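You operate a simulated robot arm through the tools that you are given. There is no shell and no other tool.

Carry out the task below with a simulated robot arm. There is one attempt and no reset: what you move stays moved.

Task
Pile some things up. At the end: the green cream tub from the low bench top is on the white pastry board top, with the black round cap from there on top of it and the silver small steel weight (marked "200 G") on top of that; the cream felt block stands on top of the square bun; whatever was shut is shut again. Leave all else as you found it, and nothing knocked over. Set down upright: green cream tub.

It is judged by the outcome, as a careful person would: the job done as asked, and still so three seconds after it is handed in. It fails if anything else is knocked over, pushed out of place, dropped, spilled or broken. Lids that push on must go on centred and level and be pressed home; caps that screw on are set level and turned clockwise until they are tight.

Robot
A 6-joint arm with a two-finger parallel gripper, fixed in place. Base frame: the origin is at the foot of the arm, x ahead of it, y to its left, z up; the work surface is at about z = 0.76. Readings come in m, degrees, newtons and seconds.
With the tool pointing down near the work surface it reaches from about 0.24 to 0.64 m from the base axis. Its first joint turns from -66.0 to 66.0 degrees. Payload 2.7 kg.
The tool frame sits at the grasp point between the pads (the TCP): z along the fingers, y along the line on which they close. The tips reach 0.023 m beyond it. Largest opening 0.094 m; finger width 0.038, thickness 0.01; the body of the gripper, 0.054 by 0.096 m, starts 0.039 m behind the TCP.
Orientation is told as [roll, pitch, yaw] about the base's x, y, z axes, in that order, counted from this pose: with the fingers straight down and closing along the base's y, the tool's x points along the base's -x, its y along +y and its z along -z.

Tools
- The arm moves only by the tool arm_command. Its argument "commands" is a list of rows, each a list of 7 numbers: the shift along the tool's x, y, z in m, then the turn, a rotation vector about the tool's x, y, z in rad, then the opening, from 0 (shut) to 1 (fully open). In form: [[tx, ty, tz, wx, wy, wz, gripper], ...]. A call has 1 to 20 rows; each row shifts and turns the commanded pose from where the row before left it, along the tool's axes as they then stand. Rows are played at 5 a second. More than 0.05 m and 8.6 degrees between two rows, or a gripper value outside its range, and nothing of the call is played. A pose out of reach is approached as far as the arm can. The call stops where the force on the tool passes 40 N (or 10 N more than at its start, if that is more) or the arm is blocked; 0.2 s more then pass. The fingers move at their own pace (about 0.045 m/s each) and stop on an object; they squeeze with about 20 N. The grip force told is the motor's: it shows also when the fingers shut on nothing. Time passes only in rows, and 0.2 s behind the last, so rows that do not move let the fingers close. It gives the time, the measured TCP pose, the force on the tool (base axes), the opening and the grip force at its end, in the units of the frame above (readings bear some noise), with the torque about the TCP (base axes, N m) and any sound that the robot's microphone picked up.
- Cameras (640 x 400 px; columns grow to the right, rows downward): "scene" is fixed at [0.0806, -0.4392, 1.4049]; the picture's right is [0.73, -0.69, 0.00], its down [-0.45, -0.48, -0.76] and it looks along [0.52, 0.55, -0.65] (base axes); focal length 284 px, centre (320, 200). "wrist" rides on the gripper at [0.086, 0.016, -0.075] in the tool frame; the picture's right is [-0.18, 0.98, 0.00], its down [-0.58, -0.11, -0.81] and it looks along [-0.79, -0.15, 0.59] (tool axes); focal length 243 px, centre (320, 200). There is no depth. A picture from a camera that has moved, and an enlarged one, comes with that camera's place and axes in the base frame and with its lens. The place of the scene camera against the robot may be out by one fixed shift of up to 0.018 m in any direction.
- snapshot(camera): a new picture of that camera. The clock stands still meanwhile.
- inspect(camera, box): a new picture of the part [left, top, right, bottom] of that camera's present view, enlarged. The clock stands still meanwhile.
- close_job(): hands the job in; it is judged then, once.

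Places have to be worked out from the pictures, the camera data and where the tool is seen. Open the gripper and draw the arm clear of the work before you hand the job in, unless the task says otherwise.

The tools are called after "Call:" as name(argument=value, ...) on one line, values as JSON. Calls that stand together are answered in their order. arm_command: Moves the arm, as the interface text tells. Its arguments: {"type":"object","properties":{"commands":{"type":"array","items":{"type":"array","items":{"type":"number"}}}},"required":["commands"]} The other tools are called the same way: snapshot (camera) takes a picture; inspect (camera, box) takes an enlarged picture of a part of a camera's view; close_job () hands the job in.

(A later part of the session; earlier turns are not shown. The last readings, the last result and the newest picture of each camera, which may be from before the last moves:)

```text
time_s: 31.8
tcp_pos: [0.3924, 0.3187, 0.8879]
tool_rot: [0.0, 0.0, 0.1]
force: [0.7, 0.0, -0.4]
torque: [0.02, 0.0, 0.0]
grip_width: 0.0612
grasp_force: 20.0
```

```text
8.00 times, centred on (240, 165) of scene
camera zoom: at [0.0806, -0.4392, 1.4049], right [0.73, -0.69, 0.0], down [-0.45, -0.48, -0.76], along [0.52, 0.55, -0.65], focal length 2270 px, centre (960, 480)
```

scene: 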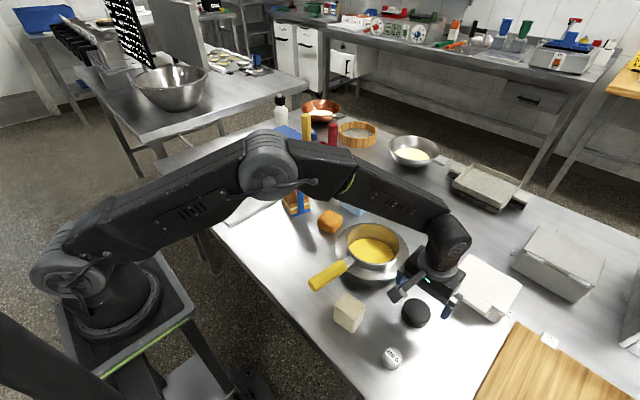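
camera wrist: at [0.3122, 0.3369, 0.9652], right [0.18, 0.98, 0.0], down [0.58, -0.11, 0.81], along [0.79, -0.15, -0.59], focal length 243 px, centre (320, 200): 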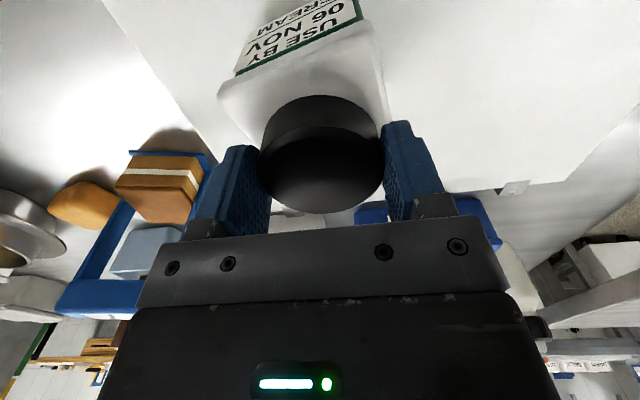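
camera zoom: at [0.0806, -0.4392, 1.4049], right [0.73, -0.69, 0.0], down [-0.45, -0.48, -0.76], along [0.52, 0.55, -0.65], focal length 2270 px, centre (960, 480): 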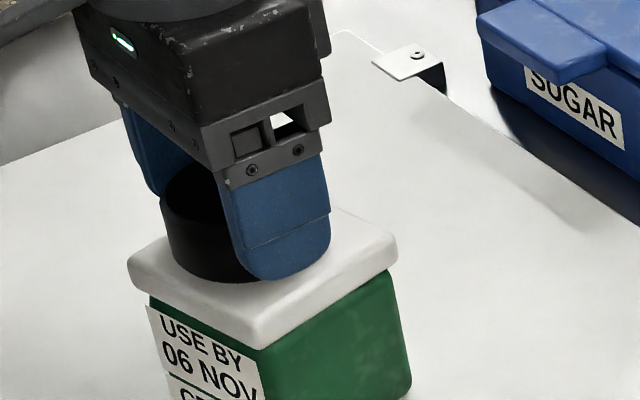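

The two cameras disagree slightly on the lid position, depending on its height. I'll lower until light contact again and view both cameras, so the relative centring can be read directly.

Call:
arm_command(commands=[[0, 0, 0.001, 0, 0, 0, 0.55], [0, 0, 0.001, 0, 0, 0, 0.55], [0, 0, 0, 0, 0, 0, 0.55]])

Call:
inspect(camera="scene", box=[208, 142, 272, 182])

Call:
inspect(camera="wrist", box=[200, 0, 440, 150])

```text
time_s: 32.6
tcp_pos: [0.3918, 0.3173, 0.8887]
tool_rot: [0.0, -0.1, 0.2]
force: [0.5, 0.3, -1.5]
torque: [0.01, 0.0, 0.01]
grip_width: 0.0614
grasp_force: 19.5
```

```text
10.00 times, centred on (240, 162) of scene
camera zoom: at [0.0806, -0.4392, 1.4049], right [0.73, -0.69, 0.0], down [-0.45, -0.48, -0.76], along [0.52, 0.55, -0.65], focal length 2838 px, centre (1120, 580)
```

zoom: 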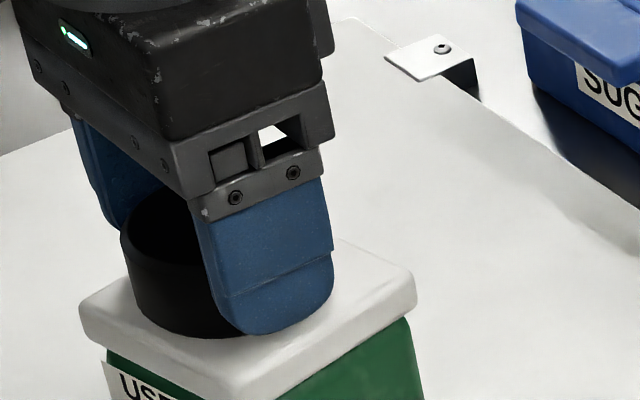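

```text
2.67 times, centred on (320, 75) of wrist
camera zoom: at [0.3048, 0.3352, 0.9624], right [0.18, 0.98, 0.0], down [0.58, -0.11, 0.81], along [0.79, -0.15, -0.59], focal length 647 px, centre (320, 533)
```

zoom: 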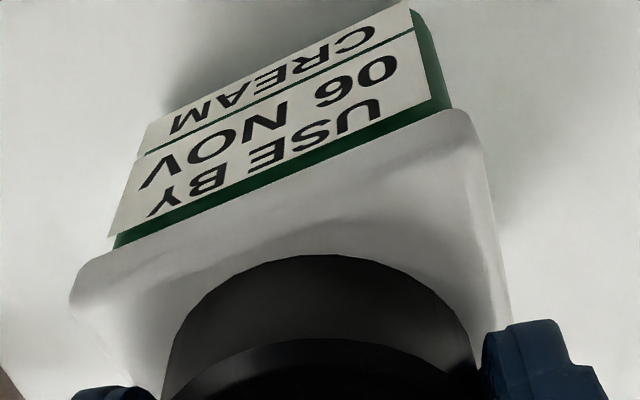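

Accounting for the lid's skirt, and for where the tub was gripped, the lid centre is about (0.395, 0.318). The cap needs only a ~3 mm shift in +x. I'll make that nudge and lower to contact.

Call:
arm_command(commands=[[-0.003, -0.001, 0, 0, 0, 0, 0.55], [0, 0, 0.001, 0, 0, 0, 0.55], [0, 0, 0.001, 0, 0, 0, 0.55], [0, 0, 0, 0, 0, 0, 0.55]])

```text
time_s: 33.6
tcp_pos: [0.3951, 0.3179, 0.8869]
tool_rot: [0.0, -0.2, 0.1]
force: [-1.5, -1.3, 7.8]
torque: [0.09, -0.16, -0.04]
grip_width: 0.0612
grasp_force: 20.0
```

Light contact (7.8 N) at z≈0.887. I'm releasing the cap.

Call:
arm_command(commands=[[0, 0, -0.0004, 0, 0, 0, 0.55], [0, 0, 0, 0, 0, 0, 0.72], [0, 0, 0, 0, 0, 0, 0.85], [0, 0, 0, 0, 0, 0, 1], [0, 0, 0, 0, 0, 0, 1]])

Call:
inspect(camera="scene", box=[200, 140, 280, 190])

Call:
snapshot(camera="wrist")

```text
time_s: 34.8
tcp_pos: [0.3936, 0.3184, 0.8861]
tool_rot: [0.1, -0.1, 0.1]
force: [-0.5, 1.2, -0.6]
torque: [0.02, 0.03, -0.01]
grip_width: 0.0938
grasp_force: 0.2
```

```text
8.00 times, centred on (240, 165) of scene
camera zoom: at [0.0806, -0.4392, 1.4049], right [0.73, -0.69, 0.0], down [-0.45, -0.48, -0.76], along [0.52, 0.55, -0.65], focal length 2270 px, centre (960, 480)
```

zoom: 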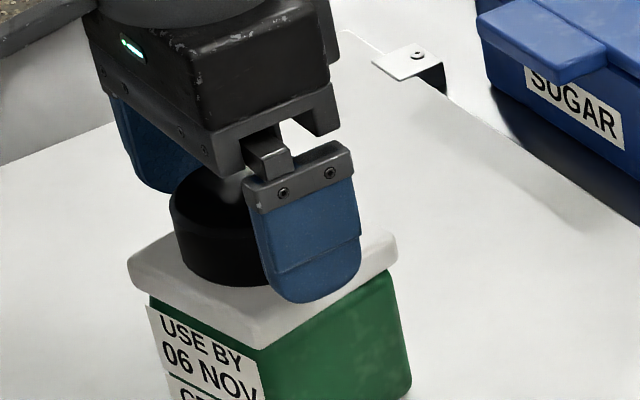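

```text
taken
camera wrist: at [0.3076, 0.3345, 0.9607], right [0.18, 0.98, 0.0], down [0.58, -0.11, 0.81], along [0.79, -0.15, -0.59], focal length 243 px, centre (320, 200)
```

wrist: 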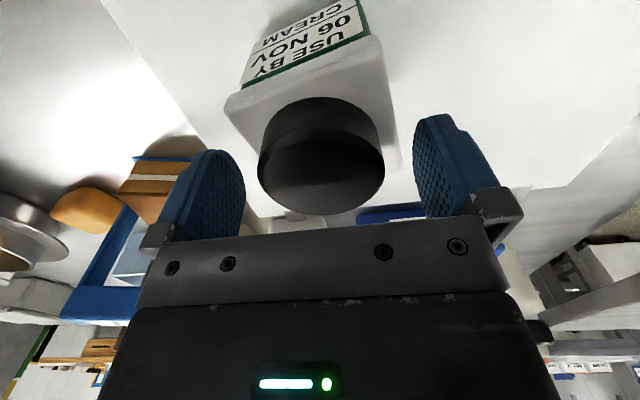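

Cap released and resting on the lid. I'm rising straight up to inspect the result.

Call:
arm_command(commands=[[0, 0, -0.01, 0, 0, 0, 1], [0, 0, -0.03, 0, 0, 0, 1], [0, 0, -0.04, 0, 0, 0, 1], [0, 0, -0.04, 0, 0, 0, 1], [0, 0, -0.04, 0, 0, 0, 1], [0.03, 0, -0.02, 0, 0, 0, 1], [0.04, 0, 0, 0, 0, 0, 1], [0, 0, 0, 0, 0, 0, 1]])

Call:
inspect(camera="scene", box=[200, 140, 280, 190])

Call:
snapshot(camera="wrist")

Call:
inspect(camera="wrist", box=[240, 20, 400, 120])

```text
time_s: 36.6
tcp_pos: [0.3241, 0.3175, 1.0662]
tool_rot: [0.0, -0.1, 0.1]
force: [-0.5, 0.1, -0.1]
torque: [0.03, -0.02, -0.01]
grip_width: 0.0939
grasp_force: 0.0
```

```text
8.00 times, centred on (240, 165) of scene
camera zoom: at [0.0806, -0.4392, 1.4049], right [0.73, -0.69, 0.0], down [-0.45, -0.48, -0.76], along [0.52, 0.55, -0.65], focal length 2270 px, centre (960, 480)
```

zoom: 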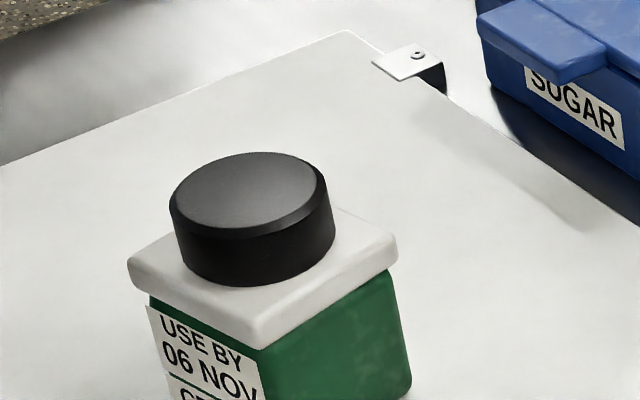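

```text
taken
camera wrist: at [0.2365, 0.3346, 1.1401], right [0.18, 0.98, 0.0], down [0.58, -0.11, 0.81], along [0.79, -0.15, -0.59], focal length 243 px, centre (320, 200)
```

wrist: 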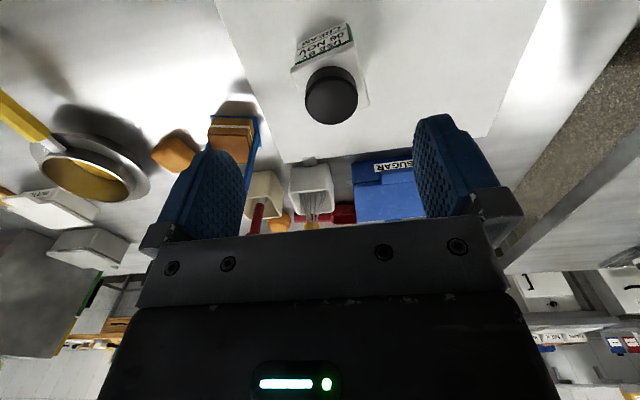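

```text
4.00 times, centred on (320, 70) of wrist
camera zoom: at [0.2365, 0.3346, 1.1401], right [0.18, 0.98, 0.0], down [0.58, -0.11, 0.81], along [0.79, -0.15, -0.59], focal length 970 px, centre (320, 720)
```

zoom: 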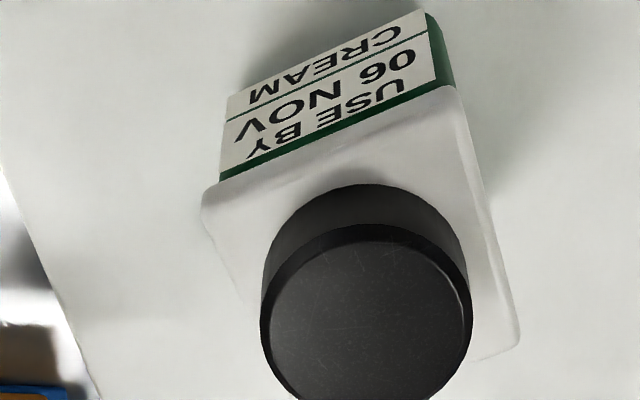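

The cap sits flat and fully within the lid. Next is the 200 G weight at about (0.338, -0.3745); I'm moving the arm high across to it.

Call:
arm_command(commands=[[0, -0.023, 0, 0, 0, 0, 1], [0, -0.046, 0, 0, 0, 0, 1], [0, -0.046, 0, 0, 0, 0, 1], [0, -0.046, 0, 0, 0, 0, 1], [0, -0.046, 0, 0, 0, 0, 1], [0, -0.046, 0, 0, 0, 0, 1], [0, -0.046, 0, 0, 0, 0, 1], [0, -0.046, 0, 0, 0, 0, 1], [0, -0.046, 0, 0, 0, 0, 1], [0, -0.046, 0, 0, 0, 0, 1], [0, -0.046, 0, 0, 0, 0, 1], [0, -0.046, 0, 0, 0, 0, 1], [0, -0.046, 0, 0, 0, 0, 1], [0, -0.046, 0, 0, 0, 0, 1], [0, -0.046, 0, 0, 0, 0, 1], [-0.014, -0.025, 0.03, 0, 0, 0, 1], [0, 0, 0.04, 0, 0, 0, 1], [0, 0, 0.04, 0, 0, 0, 1], [0, 0, 0.04, 0, 0, 0, 1], [0, 0, 0, 0, 0, 0, 1]])

Call:
snapshot(camera="wrist")

Call:
snapshot(camera="scene")

```text
time_s: 40.8
tcp_pos: [0.3393, -0.3738, 0.9145]
tool_rot: [0.0, -0.1, 0.1]
force: [0.2, -0.4, 0.6]
torque: [0.01, 0.0, 0.0]
grip_width: 0.0941
grasp_force: 0.0
```

```text
taken
camera wrist: at [0.252, -0.3576, 0.9887], right [0.18, 0.98, 0.0], down [0.58, -0.11, 0.81], along [0.79, -0.15, -0.59], focal length 243 px, centre (320, 200)
```

wrist: 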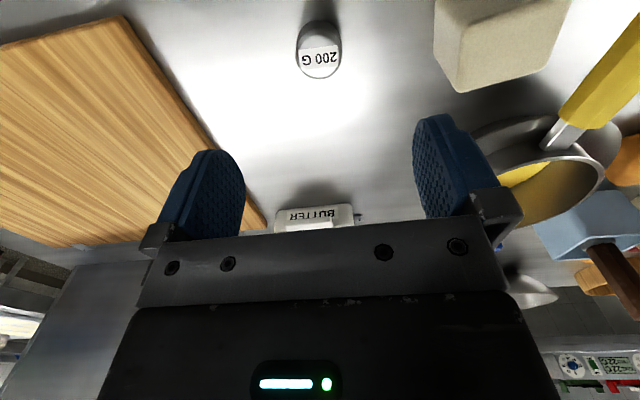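

```text
taken
```

scene: 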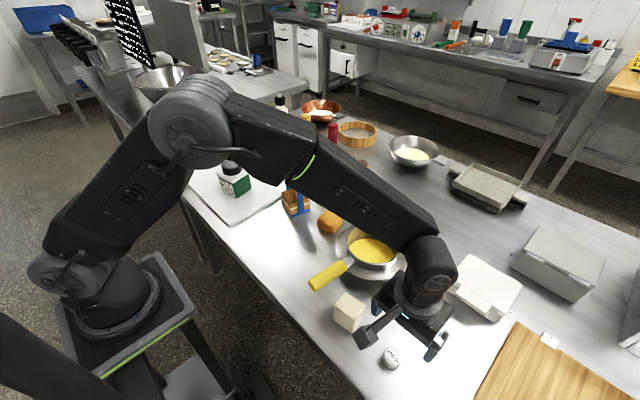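

The weight is centred at column ~319 as predicted. I'll zoom to verify before descending.

Call:
inspect(camera="wrist", box=[256, 10, 384, 90])

```text
5.00 times, centred on (320, 50) of wrist
camera zoom: at [0.252, -0.3576, 0.9887], right [0.18, 0.98, 0.0], down [0.58, -0.11, 0.81], along [0.79, -0.15, -0.59], focal length 1213 px, centre (320, 950)
```

zoom: 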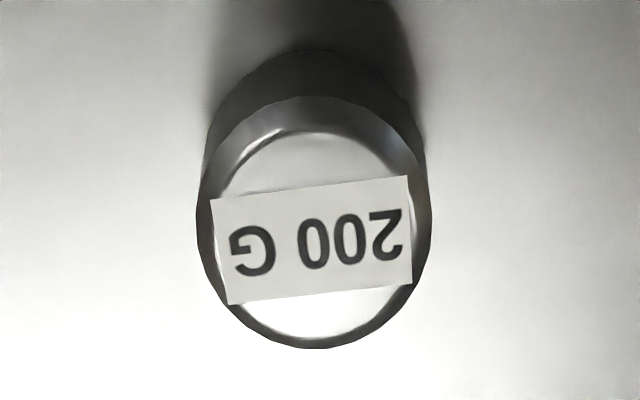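

Centre confirmed at about (0.339, -0.3745), diameter ~0.037. I'm descending to z≈0.787 and closing.

Call:
arm_command(commands=[[0, -0.0007, 0.04, 0, 0, 0, 1], [0, 0, 0.04, 0, 0, 0, 1], [0, 0, 0.03, 0, 0, 0, 1], [0, 0, 0.0165, 0, 0, 0, 1], [0, 0, 0, 0, 0, 0, 1], [0, 0, 0, 0, 0, 0, 0.6], [0, 0, 0, 0, 0, 0, 0.3], [0, 0, 0, 0, 0, 0, 0.25], [0, 0, 0, 0, 0, 0, 0.25], [0, 0, 0, 0, 0, 0, 0.25], [0, 0, 0, 0, 0, 0, 0.25]])

Call:
snapshot(camera="wrist")

```text
time_s: 43.2
tcp_pos: [0.3378, -0.3752, 0.7892]
tool_rot: [0.0, -0.1, 0.1]
force: [-0.9, -0.7, 2.4]
torque: [-0.1, 0.07, -0.02]
grip_width: 0.0371
grasp_force: 20.2
```

```text
taken
camera wrist: at [0.2516, -0.3583, 0.8645], right [0.18, 0.98, 0.0], down [0.58, -0.11, 0.81], along [0.79, -0.15, -0.59], focal length 243 px, centre (320, 200)
```

wrist: 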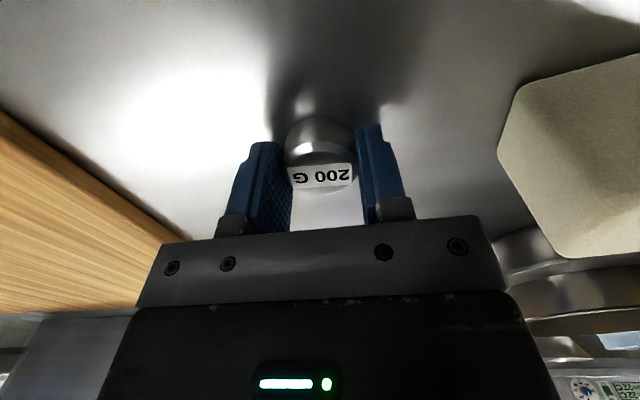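

The weight is gripped (0.037 m). I'm lifting straight up to z≈1.05.

Call:
arm_command(commands=[[0, 0, -0.01, 0, 0, 0, 0.25], [0, 0, -0.03, 0, 0, 0, 0.25], [0, 0, -0.045, 0, 0, 0, 0.25], [0, 0, -0.045, 0, 0, 0, 0.25], [0, 0, -0.045, 0, 0, 0, 0.25], [0, 0, -0.045, 0, 0, 0, 0.25], [0, 0, -0.04, 0, 0, 0, 0.25], [0, 0, 0, 0, 0, 0, 0.25]])

Call:
snapshot(camera="wrist")

```text
time_s: 45.0
tcp_pos: [0.3395, -0.3773, 1.0503]
tool_rot: [0.1, -0.2, 0.1]
force: [0.2, -0.1, -2.1]
torque: [-0.03, 0.0, 0.02]
grip_width: 0.037
grasp_force: 20.2
```

```text
taken
camera wrist: at [0.2514, -0.361, 1.1244], right [0.18, 0.98, 0.0], down [0.58, -0.11, 0.81], along [0.79, -0.15, -0.59], focal length 243 px, centre (320, 200)
```

wrist: 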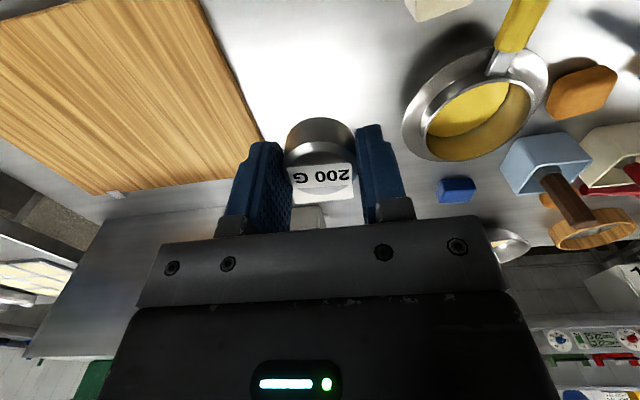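

The weight (2.1 N) is held level. I'm carrying it across to a viewing pose near (0.30, 0.23, 1.05).

Call:
arm_command(commands=[[0.0015, 0.022, 0, 0, 0, 0, 0.25], [0.003, 0.045, 0, 0, 0, 0, 0.25], [0.003, 0.045, 0, 0, 0, 0, 0.25], [0.003, 0.045, 0, 0, 0, 0, 0.25], [0.003, 0.045, 0, 0, 0, 0, 0.25], [0.003, 0.045, 0, 0, 0, 0, 0.25], [0.003, 0.045, 0, 0, 0, 0, 0.25], [0.003, 0.045, 0, 0, 0, 0, 0.25], [0.003, 0.045, 0, 0, 0, 0, 0.25], [0.003, 0.045, 0, 0, 0, 0, 0.25], [0.003, 0.045, 0, 0, 0, 0, 0.25], [0.003, 0.045, 0, 0, 0, 0, 0.25], [0.003, 0.045, 0, 0, 0, 0, 0.25], [0.003, 0.045, 0, 0, 0, 0, 0.25], [0, 0, 0, 0, 0, 0, 0.25], [0, 0, 0, 0, 0, 0, 0.25]])

Call:
snapshot(camera="wrist")

Call:
inspect(camera="wrist", box=[340, 20, 500, 120])

```text
time_s: 48.4
tcp_pos: [0.2977, 0.2358, 1.0496]
tool_rot: [-0.1, -0.1, 0.0]
force: [0.0, 0.4, -2.7]
torque: [-0.04, 0.04, -0.01]
grip_width: 0.0372
grasp_force: 19.7
```

```text
taken
camera wrist: at [0.2108, 0.251, 1.1238], right [0.18, 0.98, 0.0], down [0.58, -0.11, 0.81], along [0.79, -0.15, -0.59], focal length 243 px, centre (320, 200)
```

wrist: 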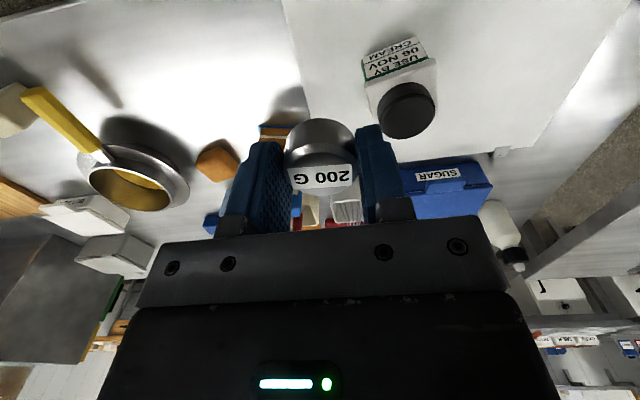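

```text
4.00 times, centred on (420, 70) of wrist
camera zoom: at [0.2108, 0.251, 1.1238], right [0.18, 0.98, 0.0], down [0.58, -0.11, 0.81], along [0.79, -0.15, -0.59], focal length 970 px, centre (-80, 720)
```

zoom: 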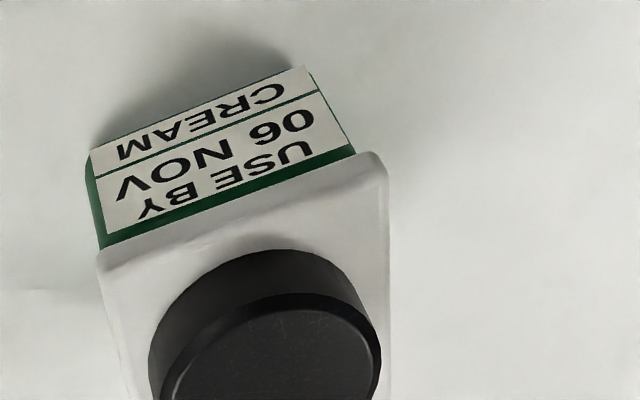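

I'll zoom on the cap top to locate its centre precisely.

Call:
inspect(camera="wrist", box=[340, 65, 468, 145])

```text
5.00 times, centred on (404, 105) of wrist
camera zoom: at [0.2108, 0.251, 1.1238], right [0.18, 0.98, 0.0], down [0.58, -0.11, 0.81], along [0.79, -0.15, -0.59], focal length 1213 px, centre (-100, 675)
```

zoom: 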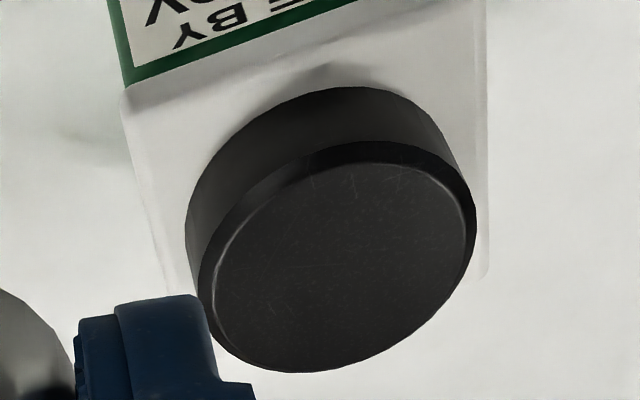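

The cap's top centre is at about (0.3945, 0.319), agreeing with the release pose. I'm moving the weight over it and lowering to z≈0.922.

Call:
arm_command(commands=[[-0.0321, 0.02767, 0, 0, 0, 0, 0.25], [-0.0321, 0.02767, 0, 0, 0, 0, 0.25], [-0.0321, 0.02767, 0, 0, 0, 0, 0.25], [0, 0, 0.04, 0, 0, 0, 0.25], [0, 0, 0.04, 0, 0, 0, 0.25], [0, 0, 0.03, 0, 0, 0, 0.25], [0, 0, 0.016, 0, 0, 0, 0.25], [0, 0, 0, 0, 0, 0, 0.25], [0, 0, 0, 0, 0, 0, 0.25]])

Call:
snapshot(camera="wrist")

Call:
inspect(camera="scene", box=[200, 130, 280, 180])

```text
time_s: 50.4
tcp_pos: [0.393, 0.3164, 0.9223]
tool_rot: [0.1, -0.1, 0.1]
force: [-0.5, -0.7, -2.3]
torque: [-0.01, 0.03, 0.05]
grip_width: 0.037
grasp_force: 19.8
```

```text
taken
camera wrist: at [0.3065, 0.3325, 0.9971], right [0.18, 0.98, 0.0], down [0.58, -0.11, 0.81], along [0.79, -0.15, -0.59], focal length 243 px, centre (320, 200)
```

wrist: 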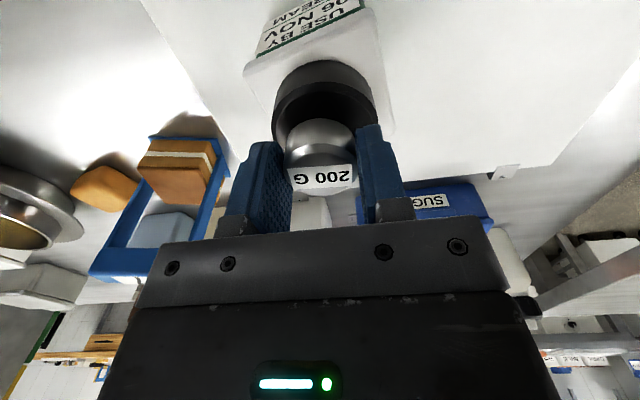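

```text
8.00 times, centred on (240, 155) of scene
camera zoom: at [0.0806, -0.4391, 1.4049], right [0.73, -0.69, 0.0], down [-0.45, -0.48, -0.76], along [0.52, 0.55, -0.65], focal length 2270 px, centre (960, 560)
```

zoom: 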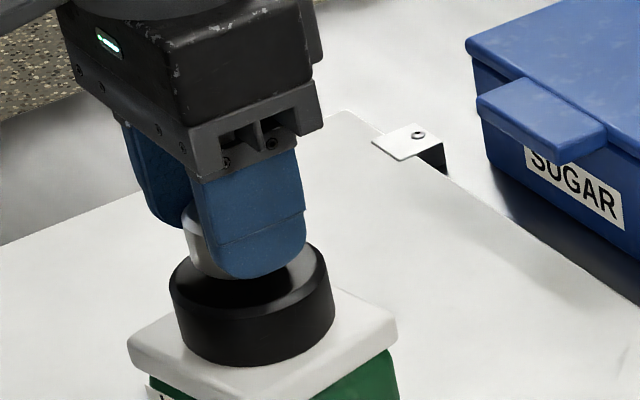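

I'll zoom closer to verify the weight's centring over the cap before setting it down.

Call:
inspect(camera="wrist", box=[240, 40, 400, 140])

Call:
inspect(camera="scene", box=[212, 145, 260, 175])

```text
4.00 times, centred on (320, 90) of wrist
camera zoom: at [0.3065, 0.3325, 0.9971], right [0.18, 0.98, 0.0], down [0.58, -0.11, 0.81], along [0.79, -0.15, -0.59], focal length 970 px, centre (320, 640)
```

zoom: 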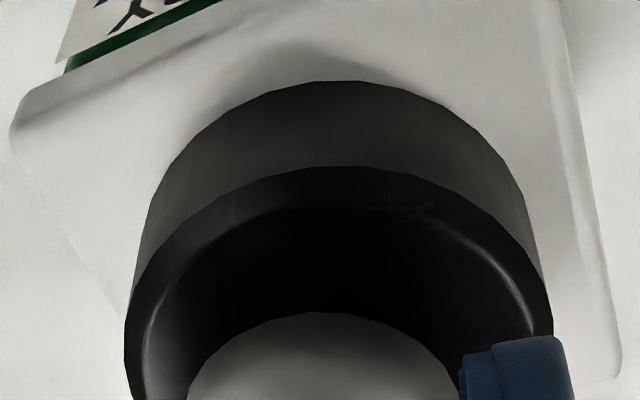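

```text
13.33 times, centred on (236, 160) of scene
camera zoom: at [0.0806, -0.4391, 1.4049], right [0.73, -0.69, 0.0], down [-0.45, -0.48, -0.76], along [0.52, 0.55, -0.65], focal length 3784 px, centre (1440, 733)
```

zoom: 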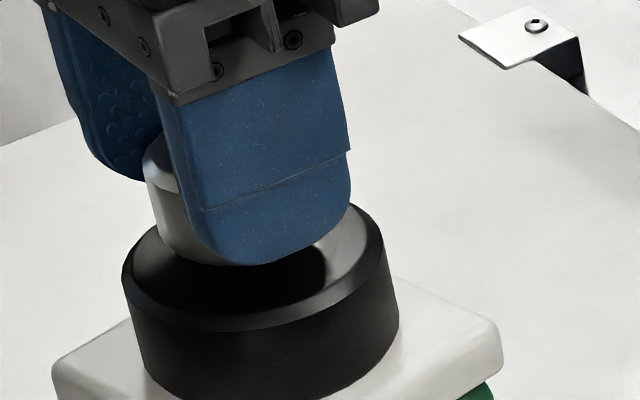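

The weight is within a few mm of the cap's centre. I'll nudge +2 mm in x and lower in small steps to contact.

Call:
arm_command(commands=[[-0.002, 0.0003, 0, 0, 0, 0, 0.25], [0, 0, 0.003, 0, 0, 0, 0.25], [0, 0, 0.002, 0, 0, 0, 0.25], [0, 0, 0.0015, 0, 0, 0, 0.25], [0, 0, 0, 0, 0, 0, 0.25]])

```text
time_s: 51.6
tcp_pos: [0.3971, 0.316, 0.916]
tool_rot: [0.0, -0.1, 0.0]
force: [-0.8, 0.4, -2.6]
torque: [-0.02, 0.02, -0.01]
grip_width: 0.0371
grasp_force: 20.0
```

No contact yet at z≈0.916. I'm continuing down in 1 mm steps.

Call:
arm_command(commands=[[0, 0.001, 0.0012, 0, 0, 0, 0.25], [0, 0, 0.0012, 0, 0, 0, 0.25], [0, 0, 0, 0, 0, 0, 0.25]])

```text
time_s: 52.4
tcp_pos: [0.3973, 0.3158, 0.915]
tool_rot: [0.2, -0.1, 0.1]
force: [-1.4, -0.2, 5.7]
torque: [-0.1, 0.04, 0.04]
grip_width: 0.0371
grasp_force: 19.9
```

Contact (≈+8 N change) at z≈0.914. I'll check the centring once more before release.

Call:
inspect(camera="wrist", box=[240, 40, 400, 140])

Call:
inspect(camera="scene", box=[212, 145, 260, 175])

```text
4.00 times, centred on (320, 90) of wrist
camera zoom: at [0.3095, 0.3331, 0.9895], right [0.18, 0.98, 0.0], down [0.58, -0.11, 0.81], along [0.79, -0.15, -0.59], focal length 970 px, centre (320, 640)
```

zoom: 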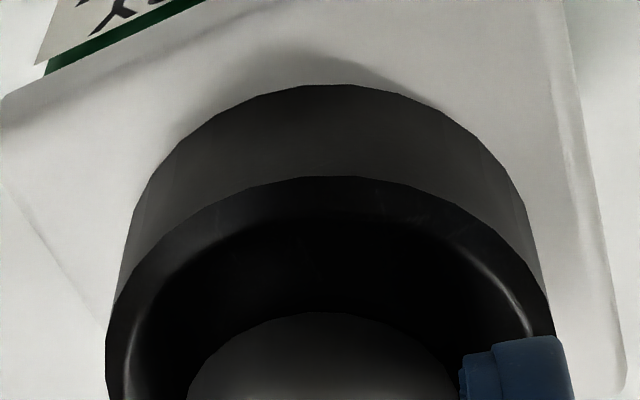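

```text
13.33 times, centred on (236, 160) of scene
camera zoom: at [0.0805, -0.4392, 1.4049], right [0.73, -0.69, 0.0], down [-0.45, -0.48, -0.76], along [0.52, 0.55, -0.65], focal length 3784 px, centre (1440, 733)
```

zoom: 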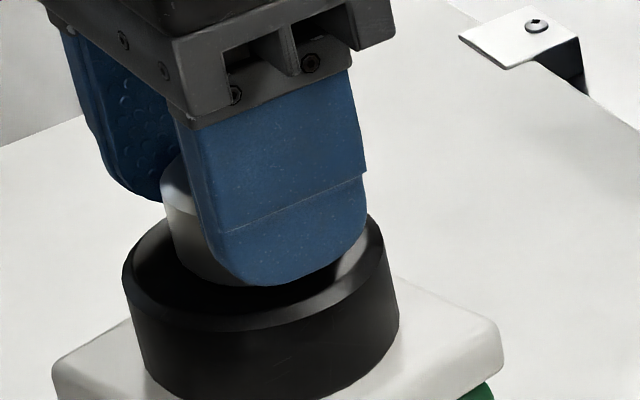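

Both views and the TCP reading suggest the weight is about 3–4 mm too far in +x. I'll lift 2.5 mm, shift back 3.5 mm, and set down again.

Call:
arm_command(commands=[[0, 0, -0.003, 0, 0, 0, 0.25], [0.0035, 0, 0, 0, 0, 0, 0.25], [0, 0, 0, 0, 0, 0, 0.25], [0, 0, 0.0015, 0, 0, 0, 0.25], [0, 0, 0.0012, 0, 0, 0, 0.25], [0, 0, 0, 0, 0, 0, 0.25]])

Call:
inspect(camera="wrist", box=[240, 40, 400, 140])

Call:
inspect(camera="scene", box=[212, 145, 260, 175])

```text
time_s: 53.8
tcp_pos: [0.3921, 0.3165, 0.9138]
tool_rot: [0.1, -0.1, 0.1]
force: [-1.0, 0.4, -0.6]
torque: [-0.01, 0.0, 0.01]
grip_width: 0.037
grasp_force: 19.6
```

```text
4.00 times, centred on (320, 90) of wrist
camera zoom: at [0.3061, 0.3335, 0.9896], right [0.18, 0.98, 0.0], down [0.58, -0.11, 0.81], along [0.79, -0.15, -0.59], focal length 970 px, centre (320, 640)
```

zoom: 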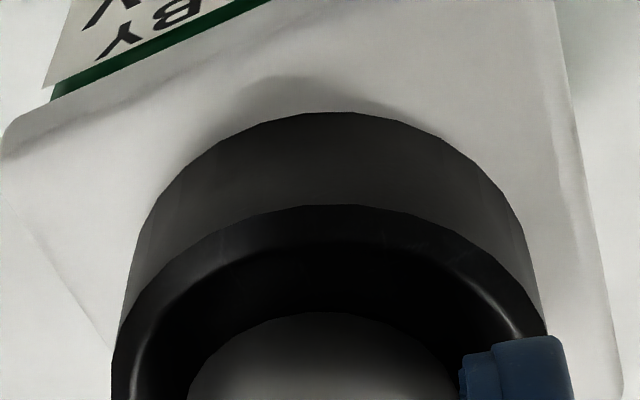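

```text
13.33 times, centred on (236, 160) of scene
camera zoom: at [0.0806, -0.4392, 1.4049], right [0.73, -0.69, 0.0], down [-0.45, -0.48, -0.76], along [0.52, 0.55, -0.65], focal length 3784 px, centre (1440, 733)
```

zoom: 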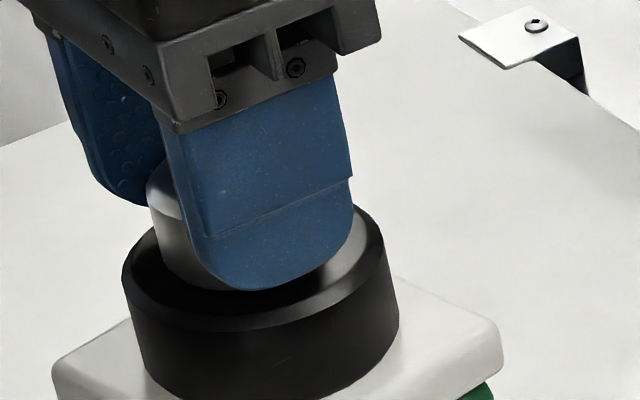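

The weight is well centred now and just touching. I'll lower half a millimetre more, then release.

Call:
arm_command(commands=[[0, 0, 0.0006, 0, 0, 0, 0.25], [0, 0, 0, 0, 0, 0, 0.25], [0, 0, 0, 0, 0, 0, 0.5], [0, 0, 0, 0, 0, 0, 0.62], [0, 0, 0, 0, 0, 0, 0.62], [0, 0, 0, 0, 0, 0, 0.62]])

Call:
inspect(camera="scene", box=[200, 130, 280, 180])

Call:
snapshot(camera="wrist")

```text
time_s: 55.2
tcp_pos: [0.393, 0.3172, 0.9144]
tool_rot: [0.0, -0.1, 0.1]
force: [-0.2, -1.0, 0.1]
torque: [0.02, 0.0, 0.02]
grip_width: 0.058
grasp_force: 0.1
```

```text
8.00 times, centred on (240, 155) of scene
camera zoom: at [0.0806, -0.4392, 1.4049], right [0.73, -0.69, 0.0], down [-0.45, -0.48, -0.76], along [0.52, 0.55, -0.65], focal length 2270 px, centre (960, 560)
```

zoom: 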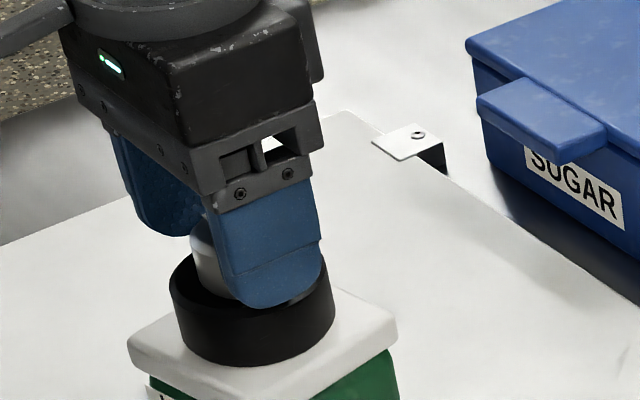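

```text
taken
camera wrist: at [0.3057, 0.3335, 0.9887], right [0.18, 0.98, 0.0], down [0.58, -0.11, 0.81], along [0.79, -0.15, -0.59], focal length 243 px, centre (320, 200)
```

wrist: 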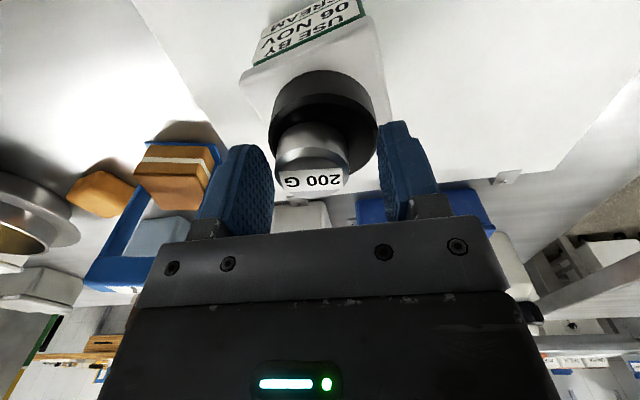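

The weight looks slightly shifted to the left after opening. I'll zoom in to check before moving.

Call:
inspect(camera="wrist", box=[240, 60, 400, 160])

Call:
inspect(camera="wrist", box=[240, 130, 400, 230])

Call:
inspect(camera="scene", box=[212, 145, 260, 175])

```text
4.00 times, centred on (320, 110) of wrist
camera zoom: at [0.3057, 0.3335, 0.9887], right [0.18, 0.98, 0.0], down [0.58, -0.11, 0.81], along [0.79, -0.15, -0.59], focal length 970 px, centre (320, 560)
```

zoom: 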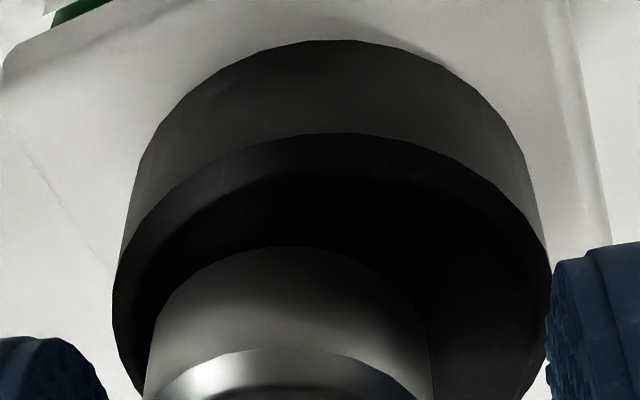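

```text
4.00 times, centred on (320, 180) of wrist
camera zoom: at [0.3057, 0.3335, 0.9887], right [0.18, 0.98, 0.0], down [0.58, -0.11, 0.81], along [0.79, -0.15, -0.59], focal length 970 px, centre (320, 280)
```

zoom: 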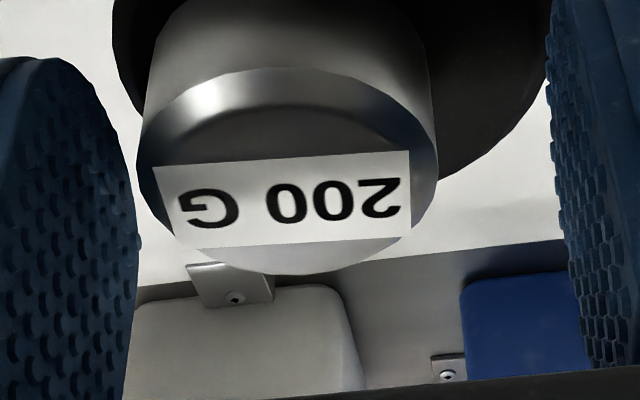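

```text
13.33 times, centred on (236, 160) of scene
camera zoom: at [0.0806, -0.4392, 1.4049], right [0.73, -0.69, 0.0], down [-0.45, -0.48, -0.76], along [0.52, 0.55, -0.65], focal length 3784 px, centre (1440, 733)
```

zoom: 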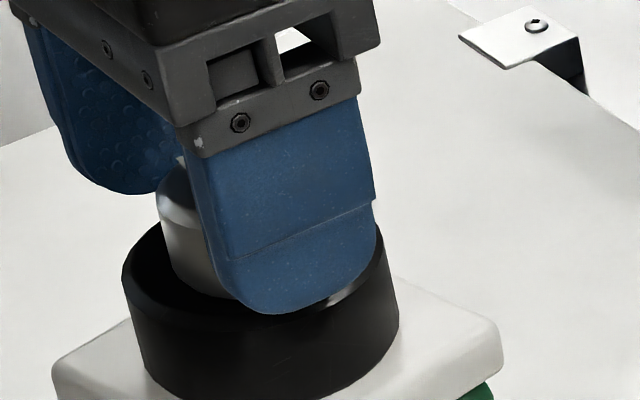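

The weight shifted about 5 mm toward -y during opening, but sits flat and well inside the cap top. I'll open wider and rise straight up.

Call:
arm_command(commands=[[0, 0, 0, 0, 0, 0, 0.85], [0, 0, 0, 0, 0, 0, 1], [0, 0, 0, 0, 0, 0, 1], [0, 0, -0.01, 0, 0, 0, 1], [0, 0, -0.03, 0, 0, 0, 1], [0, 0, -0.04, 0, 0, 0, 1], [0, 0, -0.04, 0, 0, 0, 1], [0.03, 0, -0.03, 0, 0, 0, 1], [0.04, 0, 0, 0, 0, 0, 1], [0, 0, 0, 0, 0, 0, 1]])

Call:
inspect(camera="scene", box=[200, 130, 280, 180])

Call:
inspect(camera="wrist", box=[240, 20, 400, 120])

```text
time_s: 57.4
tcp_pos: [0.3218, 0.3159, 1.0651]
tool_rot: [0.0, -0.1, 0.1]
force: [1.0, -0.8, -0.1]
torque: [0.0, 0.01, 0.0]
grip_width: 0.0941
grasp_force: 0.0
```

```text
8.00 times, centred on (240, 155) of scene
camera zoom: at [0.0806, -0.4392, 1.4049], right [0.73, -0.69, 0.0], down [-0.45, -0.48, -0.76], along [0.52, 0.55, -0.65], focal length 2270 px, centre (960, 560)
```

zoom: 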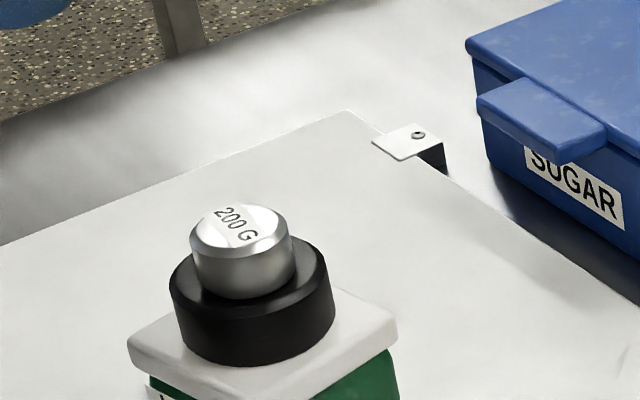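

```text
4.00 times, centred on (320, 70) of wrist
camera zoom: at [0.2353, 0.3325, 1.14], right [0.18, 0.98, 0.0], down [0.58, -0.11, 0.81], along [0.79, -0.15, -0.59], focal length 970 px, centre (320, 720)
```

zoom: 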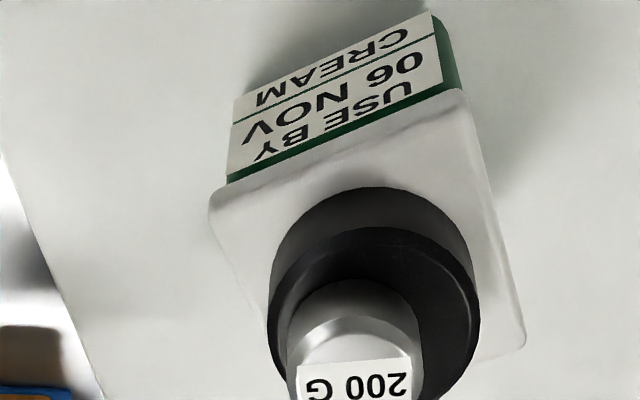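

The tub, cap and weight pile is stable. Next is the felt block; I'm moving to a viewpoint near (0.30, -0.20, 1.06) to see both the block and the square bun.

Call:
arm_command(commands=[[0, -0.02, 0, 0, 0, 0, 1], [0.002, -0.045, 0, 0, 0, 0, 1], [0.002, -0.045, 0, 0, 0, 0, 1], [0.002, -0.045, 0, 0, 0, 0, 1], [0.002, -0.045, 0, 0, 0, 0, 1], [0.002, -0.045, 0, 0, 0, 0, 1], [0.002, -0.045, 0, 0, 0, 0, 1], [0.002, -0.045, 0, 0, 0, 0, 1], [0.002, -0.045, 0, 0, 0, 0, 1], [0.002, -0.045, 0, 0, 0, 0, 1], [0.002, -0.045, 0, 0, 0, 0, 1], [0.002, -0.045, 0, 0, 0, 0, 1], [0, 0, 0, 0, 0, 0, 1], [0, 0, 0, 0, 0, 0, 1]])

Call:
snapshot(camera="wrist")

Call:
inspect(camera="wrist", box=[220, 10, 348, 90])

Call:
inspect(camera="wrist", box=[400, 50, 528, 130])

Call:
inspect(camera="scene", box=[300, 190, 420, 265])

Call:
inspect(camera="scene", box=[310, 270, 390, 345])

```text
time_s: 60.4
tcp_pos: [0.3012, -0.1969, 1.0643]
tool_rot: [0.0, 0.0, 0.0]
force: [0.7, 0.7, -0.4]
torque: [-0.05, 0.0, 0.03]
grip_width: 0.0942
grasp_force: 0.0
```

```text
taken
camera wrist: at [0.2141, -0.1806, 1.1394], right [0.18, 0.98, 0.0], down [0.58, -0.11, 0.81], along [0.79, -0.15, -0.59], focal length 243 px, centre (320, 200)
```

wrist: 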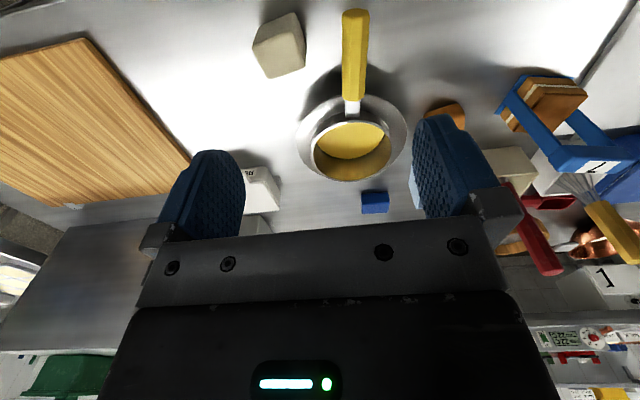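

```text
5.00 times, centred on (284, 50) of wrist
camera zoom: at [0.2141, -0.1806, 1.1394], right [0.18, 0.98, 0.0], down [0.58, -0.11, 0.81], along [0.79, -0.15, -0.59], focal length 1213 px, centre (500, 950)
```

zoom: 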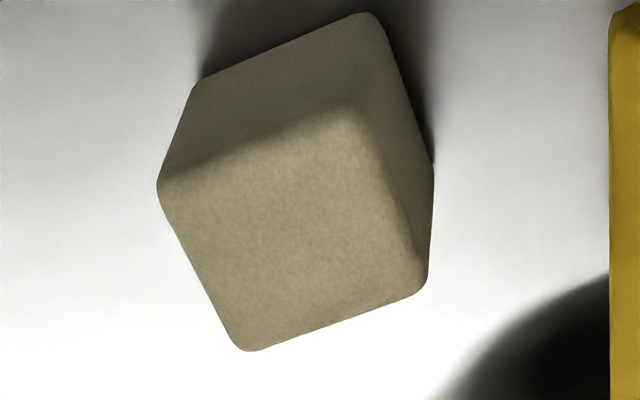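

```text
5.00 times, centred on (464, 90) of wrist
camera zoom: at [0.2141, -0.1806, 1.1394], right [0.18, 0.98, 0.0], down [0.58, -0.11, 0.81], along [0.79, -0.15, -0.59], focal length 1213 px, centre (-400, 750)
```

zoom: 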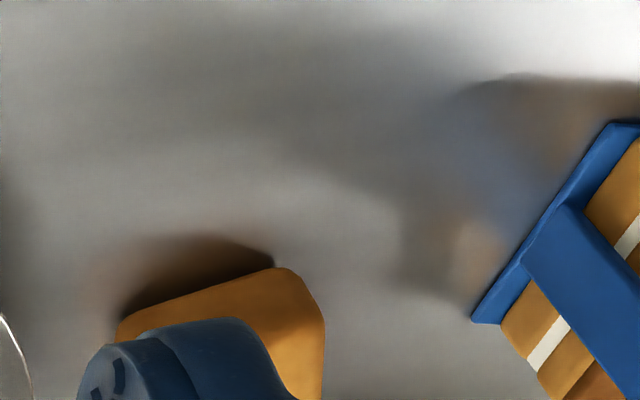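

```text
5.33 times, centred on (360, 228) of scene
camera zoom: at [0.0806, -0.4392, 1.4049], right [0.73, -0.69, 0.0], down [-0.45, -0.48, -0.76], along [0.52, 0.55, -0.65], focal length 1514 px, centre (107, 53)
```

zoom: 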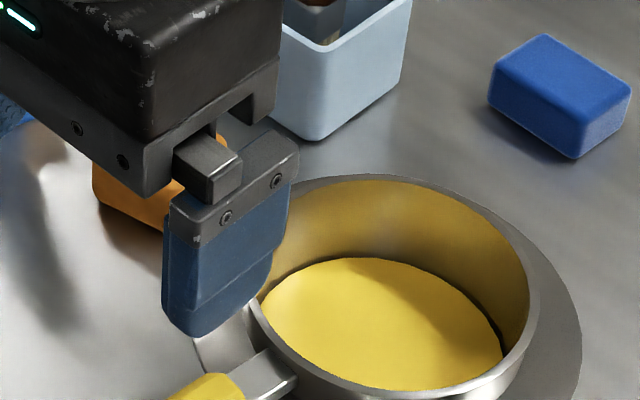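

```text
5.33 times, centred on (350, 308) of scene
camera zoom: at [0.0806, -0.4392, 1.4049], right [0.73, -0.69, 0.0], down [-0.45, -0.48, -0.76], along [0.52, 0.55, -0.65], focal length 1514 px, centre (160, -373)
```

zoom: 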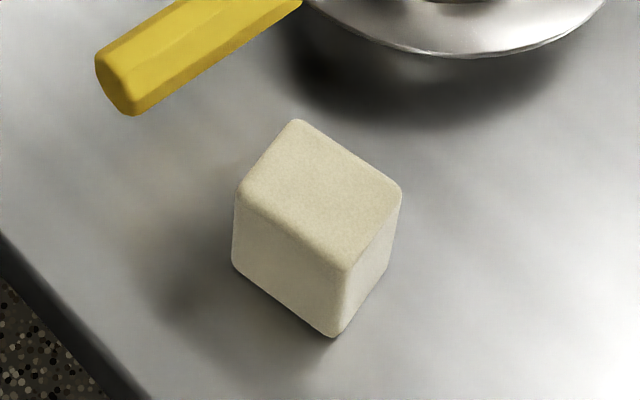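

The felt block measures about 0.043×0.053×0.061 tall, centred near (0.3395, -0.255), yaw ≈ +9.6°. I'm moving above it, rotating to align, and re-checking at z≈0.90.

Call:
arm_command(commands=[[-0.0192, -0.02905, 0, 0, 0, 0, 1], [-0.0192, -0.02905, 0, 0, 0, 0, 1], [0, 0, 0.03, 0, 0, -0.0838, 1], [0, 0, 0.04, 0, 0, -0.0838, 1], [0, 0, 0.04, 0, 0, 0, 1], [0, 0, 0.04, 0, 0, 0, 1], [0, 0, 0, 0, 0, 0, 1], [0, 0, 0, 0, 0, 0, 1]])

Call:
snapshot(camera="wrist")

Call:
inspect(camera="wrist", box=[240, 0, 400, 100])

Call:
inspect(camera="scene", box=[290, 230, 450, 330])

```text
time_s: 62.2
tcp_pos: [0.3404, -0.2586, 0.9139]
tool_rot: [0.0, -0.1, 9.7]
force: [0.3, -0.1, 0.4]
torque: [0.0, 0.02, 0.02]
grip_width: 0.094
grasp_force: 0.0
```

```text
taken
camera wrist: at [0.2522, -0.2563, 0.9881], right [0.02, 1.0, 0.0], down [0.59, -0.01, 0.81], along [0.81, -0.01, -0.59], focal length 243 px, centre (320, 200)
```

wrist: 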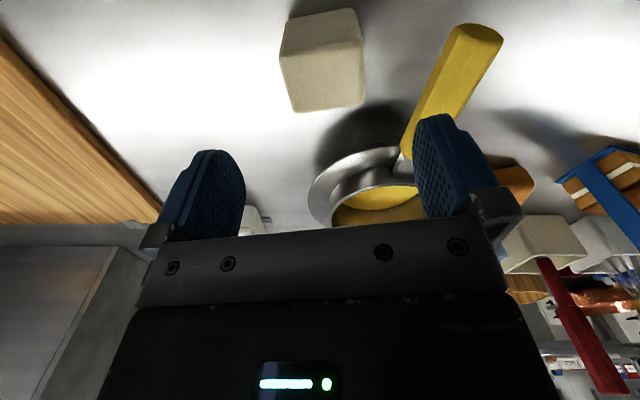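

```text
4.00 times, centred on (320, 50) of wrist
camera zoom: at [0.2522, -0.2563, 0.9881], right [0.02, 1.0, 0.0], down [0.59, -0.01, 0.81], along [0.81, -0.01, -0.59], focal length 970 px, centre (320, 800)
```

zoom: 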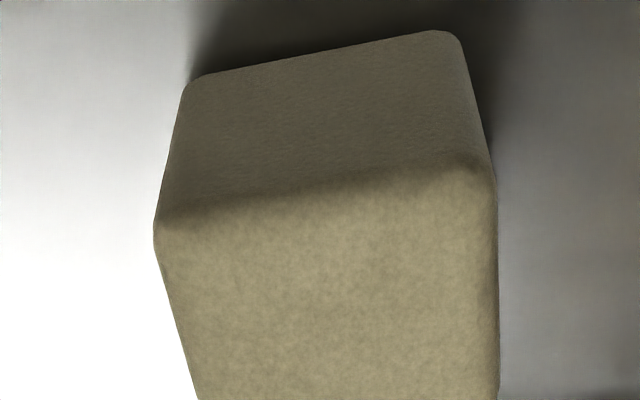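

```text
4.00 times, centred on (370, 280) of scene
camera zoom: at [0.0806, -0.4392, 1.4049], right [0.73, -0.69, 0.0], down [-0.45, -0.48, -0.76], along [0.52, 0.55, -0.65], focal length 1135 px, centre (120, -120)
```

zoom: 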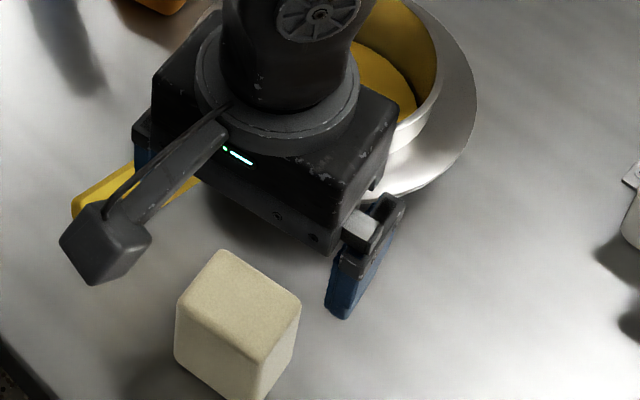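

The block's centre appears about 4 mm to +y and 2 mm to +x of the TCP. I'll correct that, descend to z≈0.797, and close.

Call:
arm_command(commands=[[-0.002, 0.004, 0, 0, 0, 0, 1], [0, 0, 0.04, 0, 0, 0, 1], [0, 0, 0.035, 0, 0, 0, 1], [0, 0, 0.025, 0, 0, 0, 1], [0, 0, 0.0165, 0, 0, 0, 1], [0, 0, 0, 0, 0, 0, 1]])

Call:
snapshot(camera="wrist")

Call:
inspect(camera="scene", box=[290, 230, 450, 350])

```text
time_s: 63.6
tcp_pos: [0.3391, -0.2548, 0.7984]
tool_rot: [0.0, -0.1, 9.8]
force: [-0.5, -0.9, -0.2]
torque: [-0.02, -0.04, 0.0]
grip_width: 0.0942
grasp_force: 0.0
```

```text
taken
camera wrist: at [0.2523, -0.2514, 0.8721], right [0.02, 1.0, 0.0], down [0.59, -0.01, 0.81], along [0.81, -0.01, -0.59], focal length 243 px, centre (320, 200)
```

wrist: 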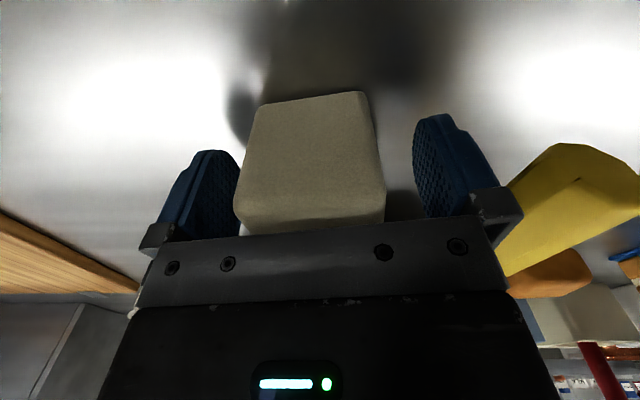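

```text
3.33 times, centred on (370, 290) of scene
camera zoom: at [0.0806, -0.4392, 1.4049], right [0.73, -0.69, 0.0], down [-0.45, -0.48, -0.76], along [0.52, 0.55, -0.65], focal length 946 px, centre (153, -100)
```

zoom: 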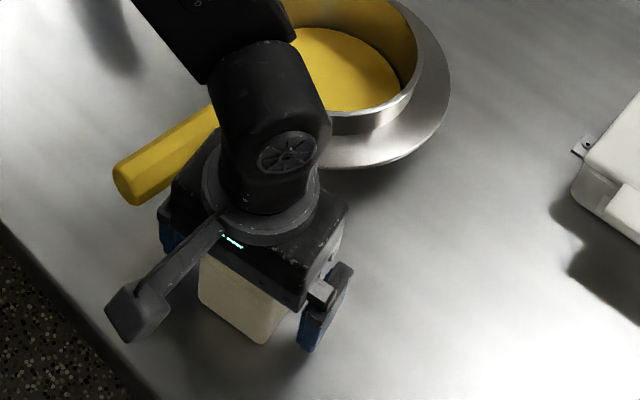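

The block is between the fingers with no contact. I'm closing on it.

Call:
arm_command(commands=[[0, 0, 0, 0, 0, 0, 0.75], [0, 0, 0, 0, 0, 0, 0.5], [0, 0, 0, 0, 0, 0, 0.45], [0, 0, 0, 0, 0, 0, 0.45], [0, 0, 0, 0, 0, 0, 0.45]])

Call:
snapshot(camera="wrist")

```text
time_s: 64.8
tcp_pos: [0.3401, -0.2534, 0.7971]
tool_rot: [-0.1, -0.1, 9.7]
force: [0.1, 0.1, 0.0]
torque: [-0.03, -0.03, 0.02]
grip_width: 0.0555
grasp_force: 19.9
```

```text
taken
camera wrist: at [0.2522, -0.2513, 0.8723], right [0.02, 1.0, 0.0], down [0.59, -0.01, 0.81], along [0.81, -0.01, -0.59], focal length 243 px, centre (320, 200)
```

wrist: 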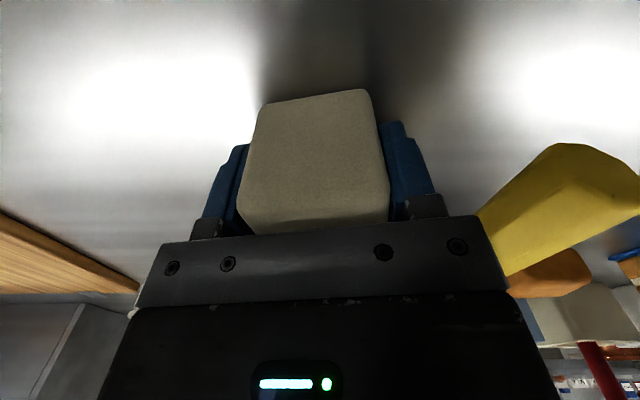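

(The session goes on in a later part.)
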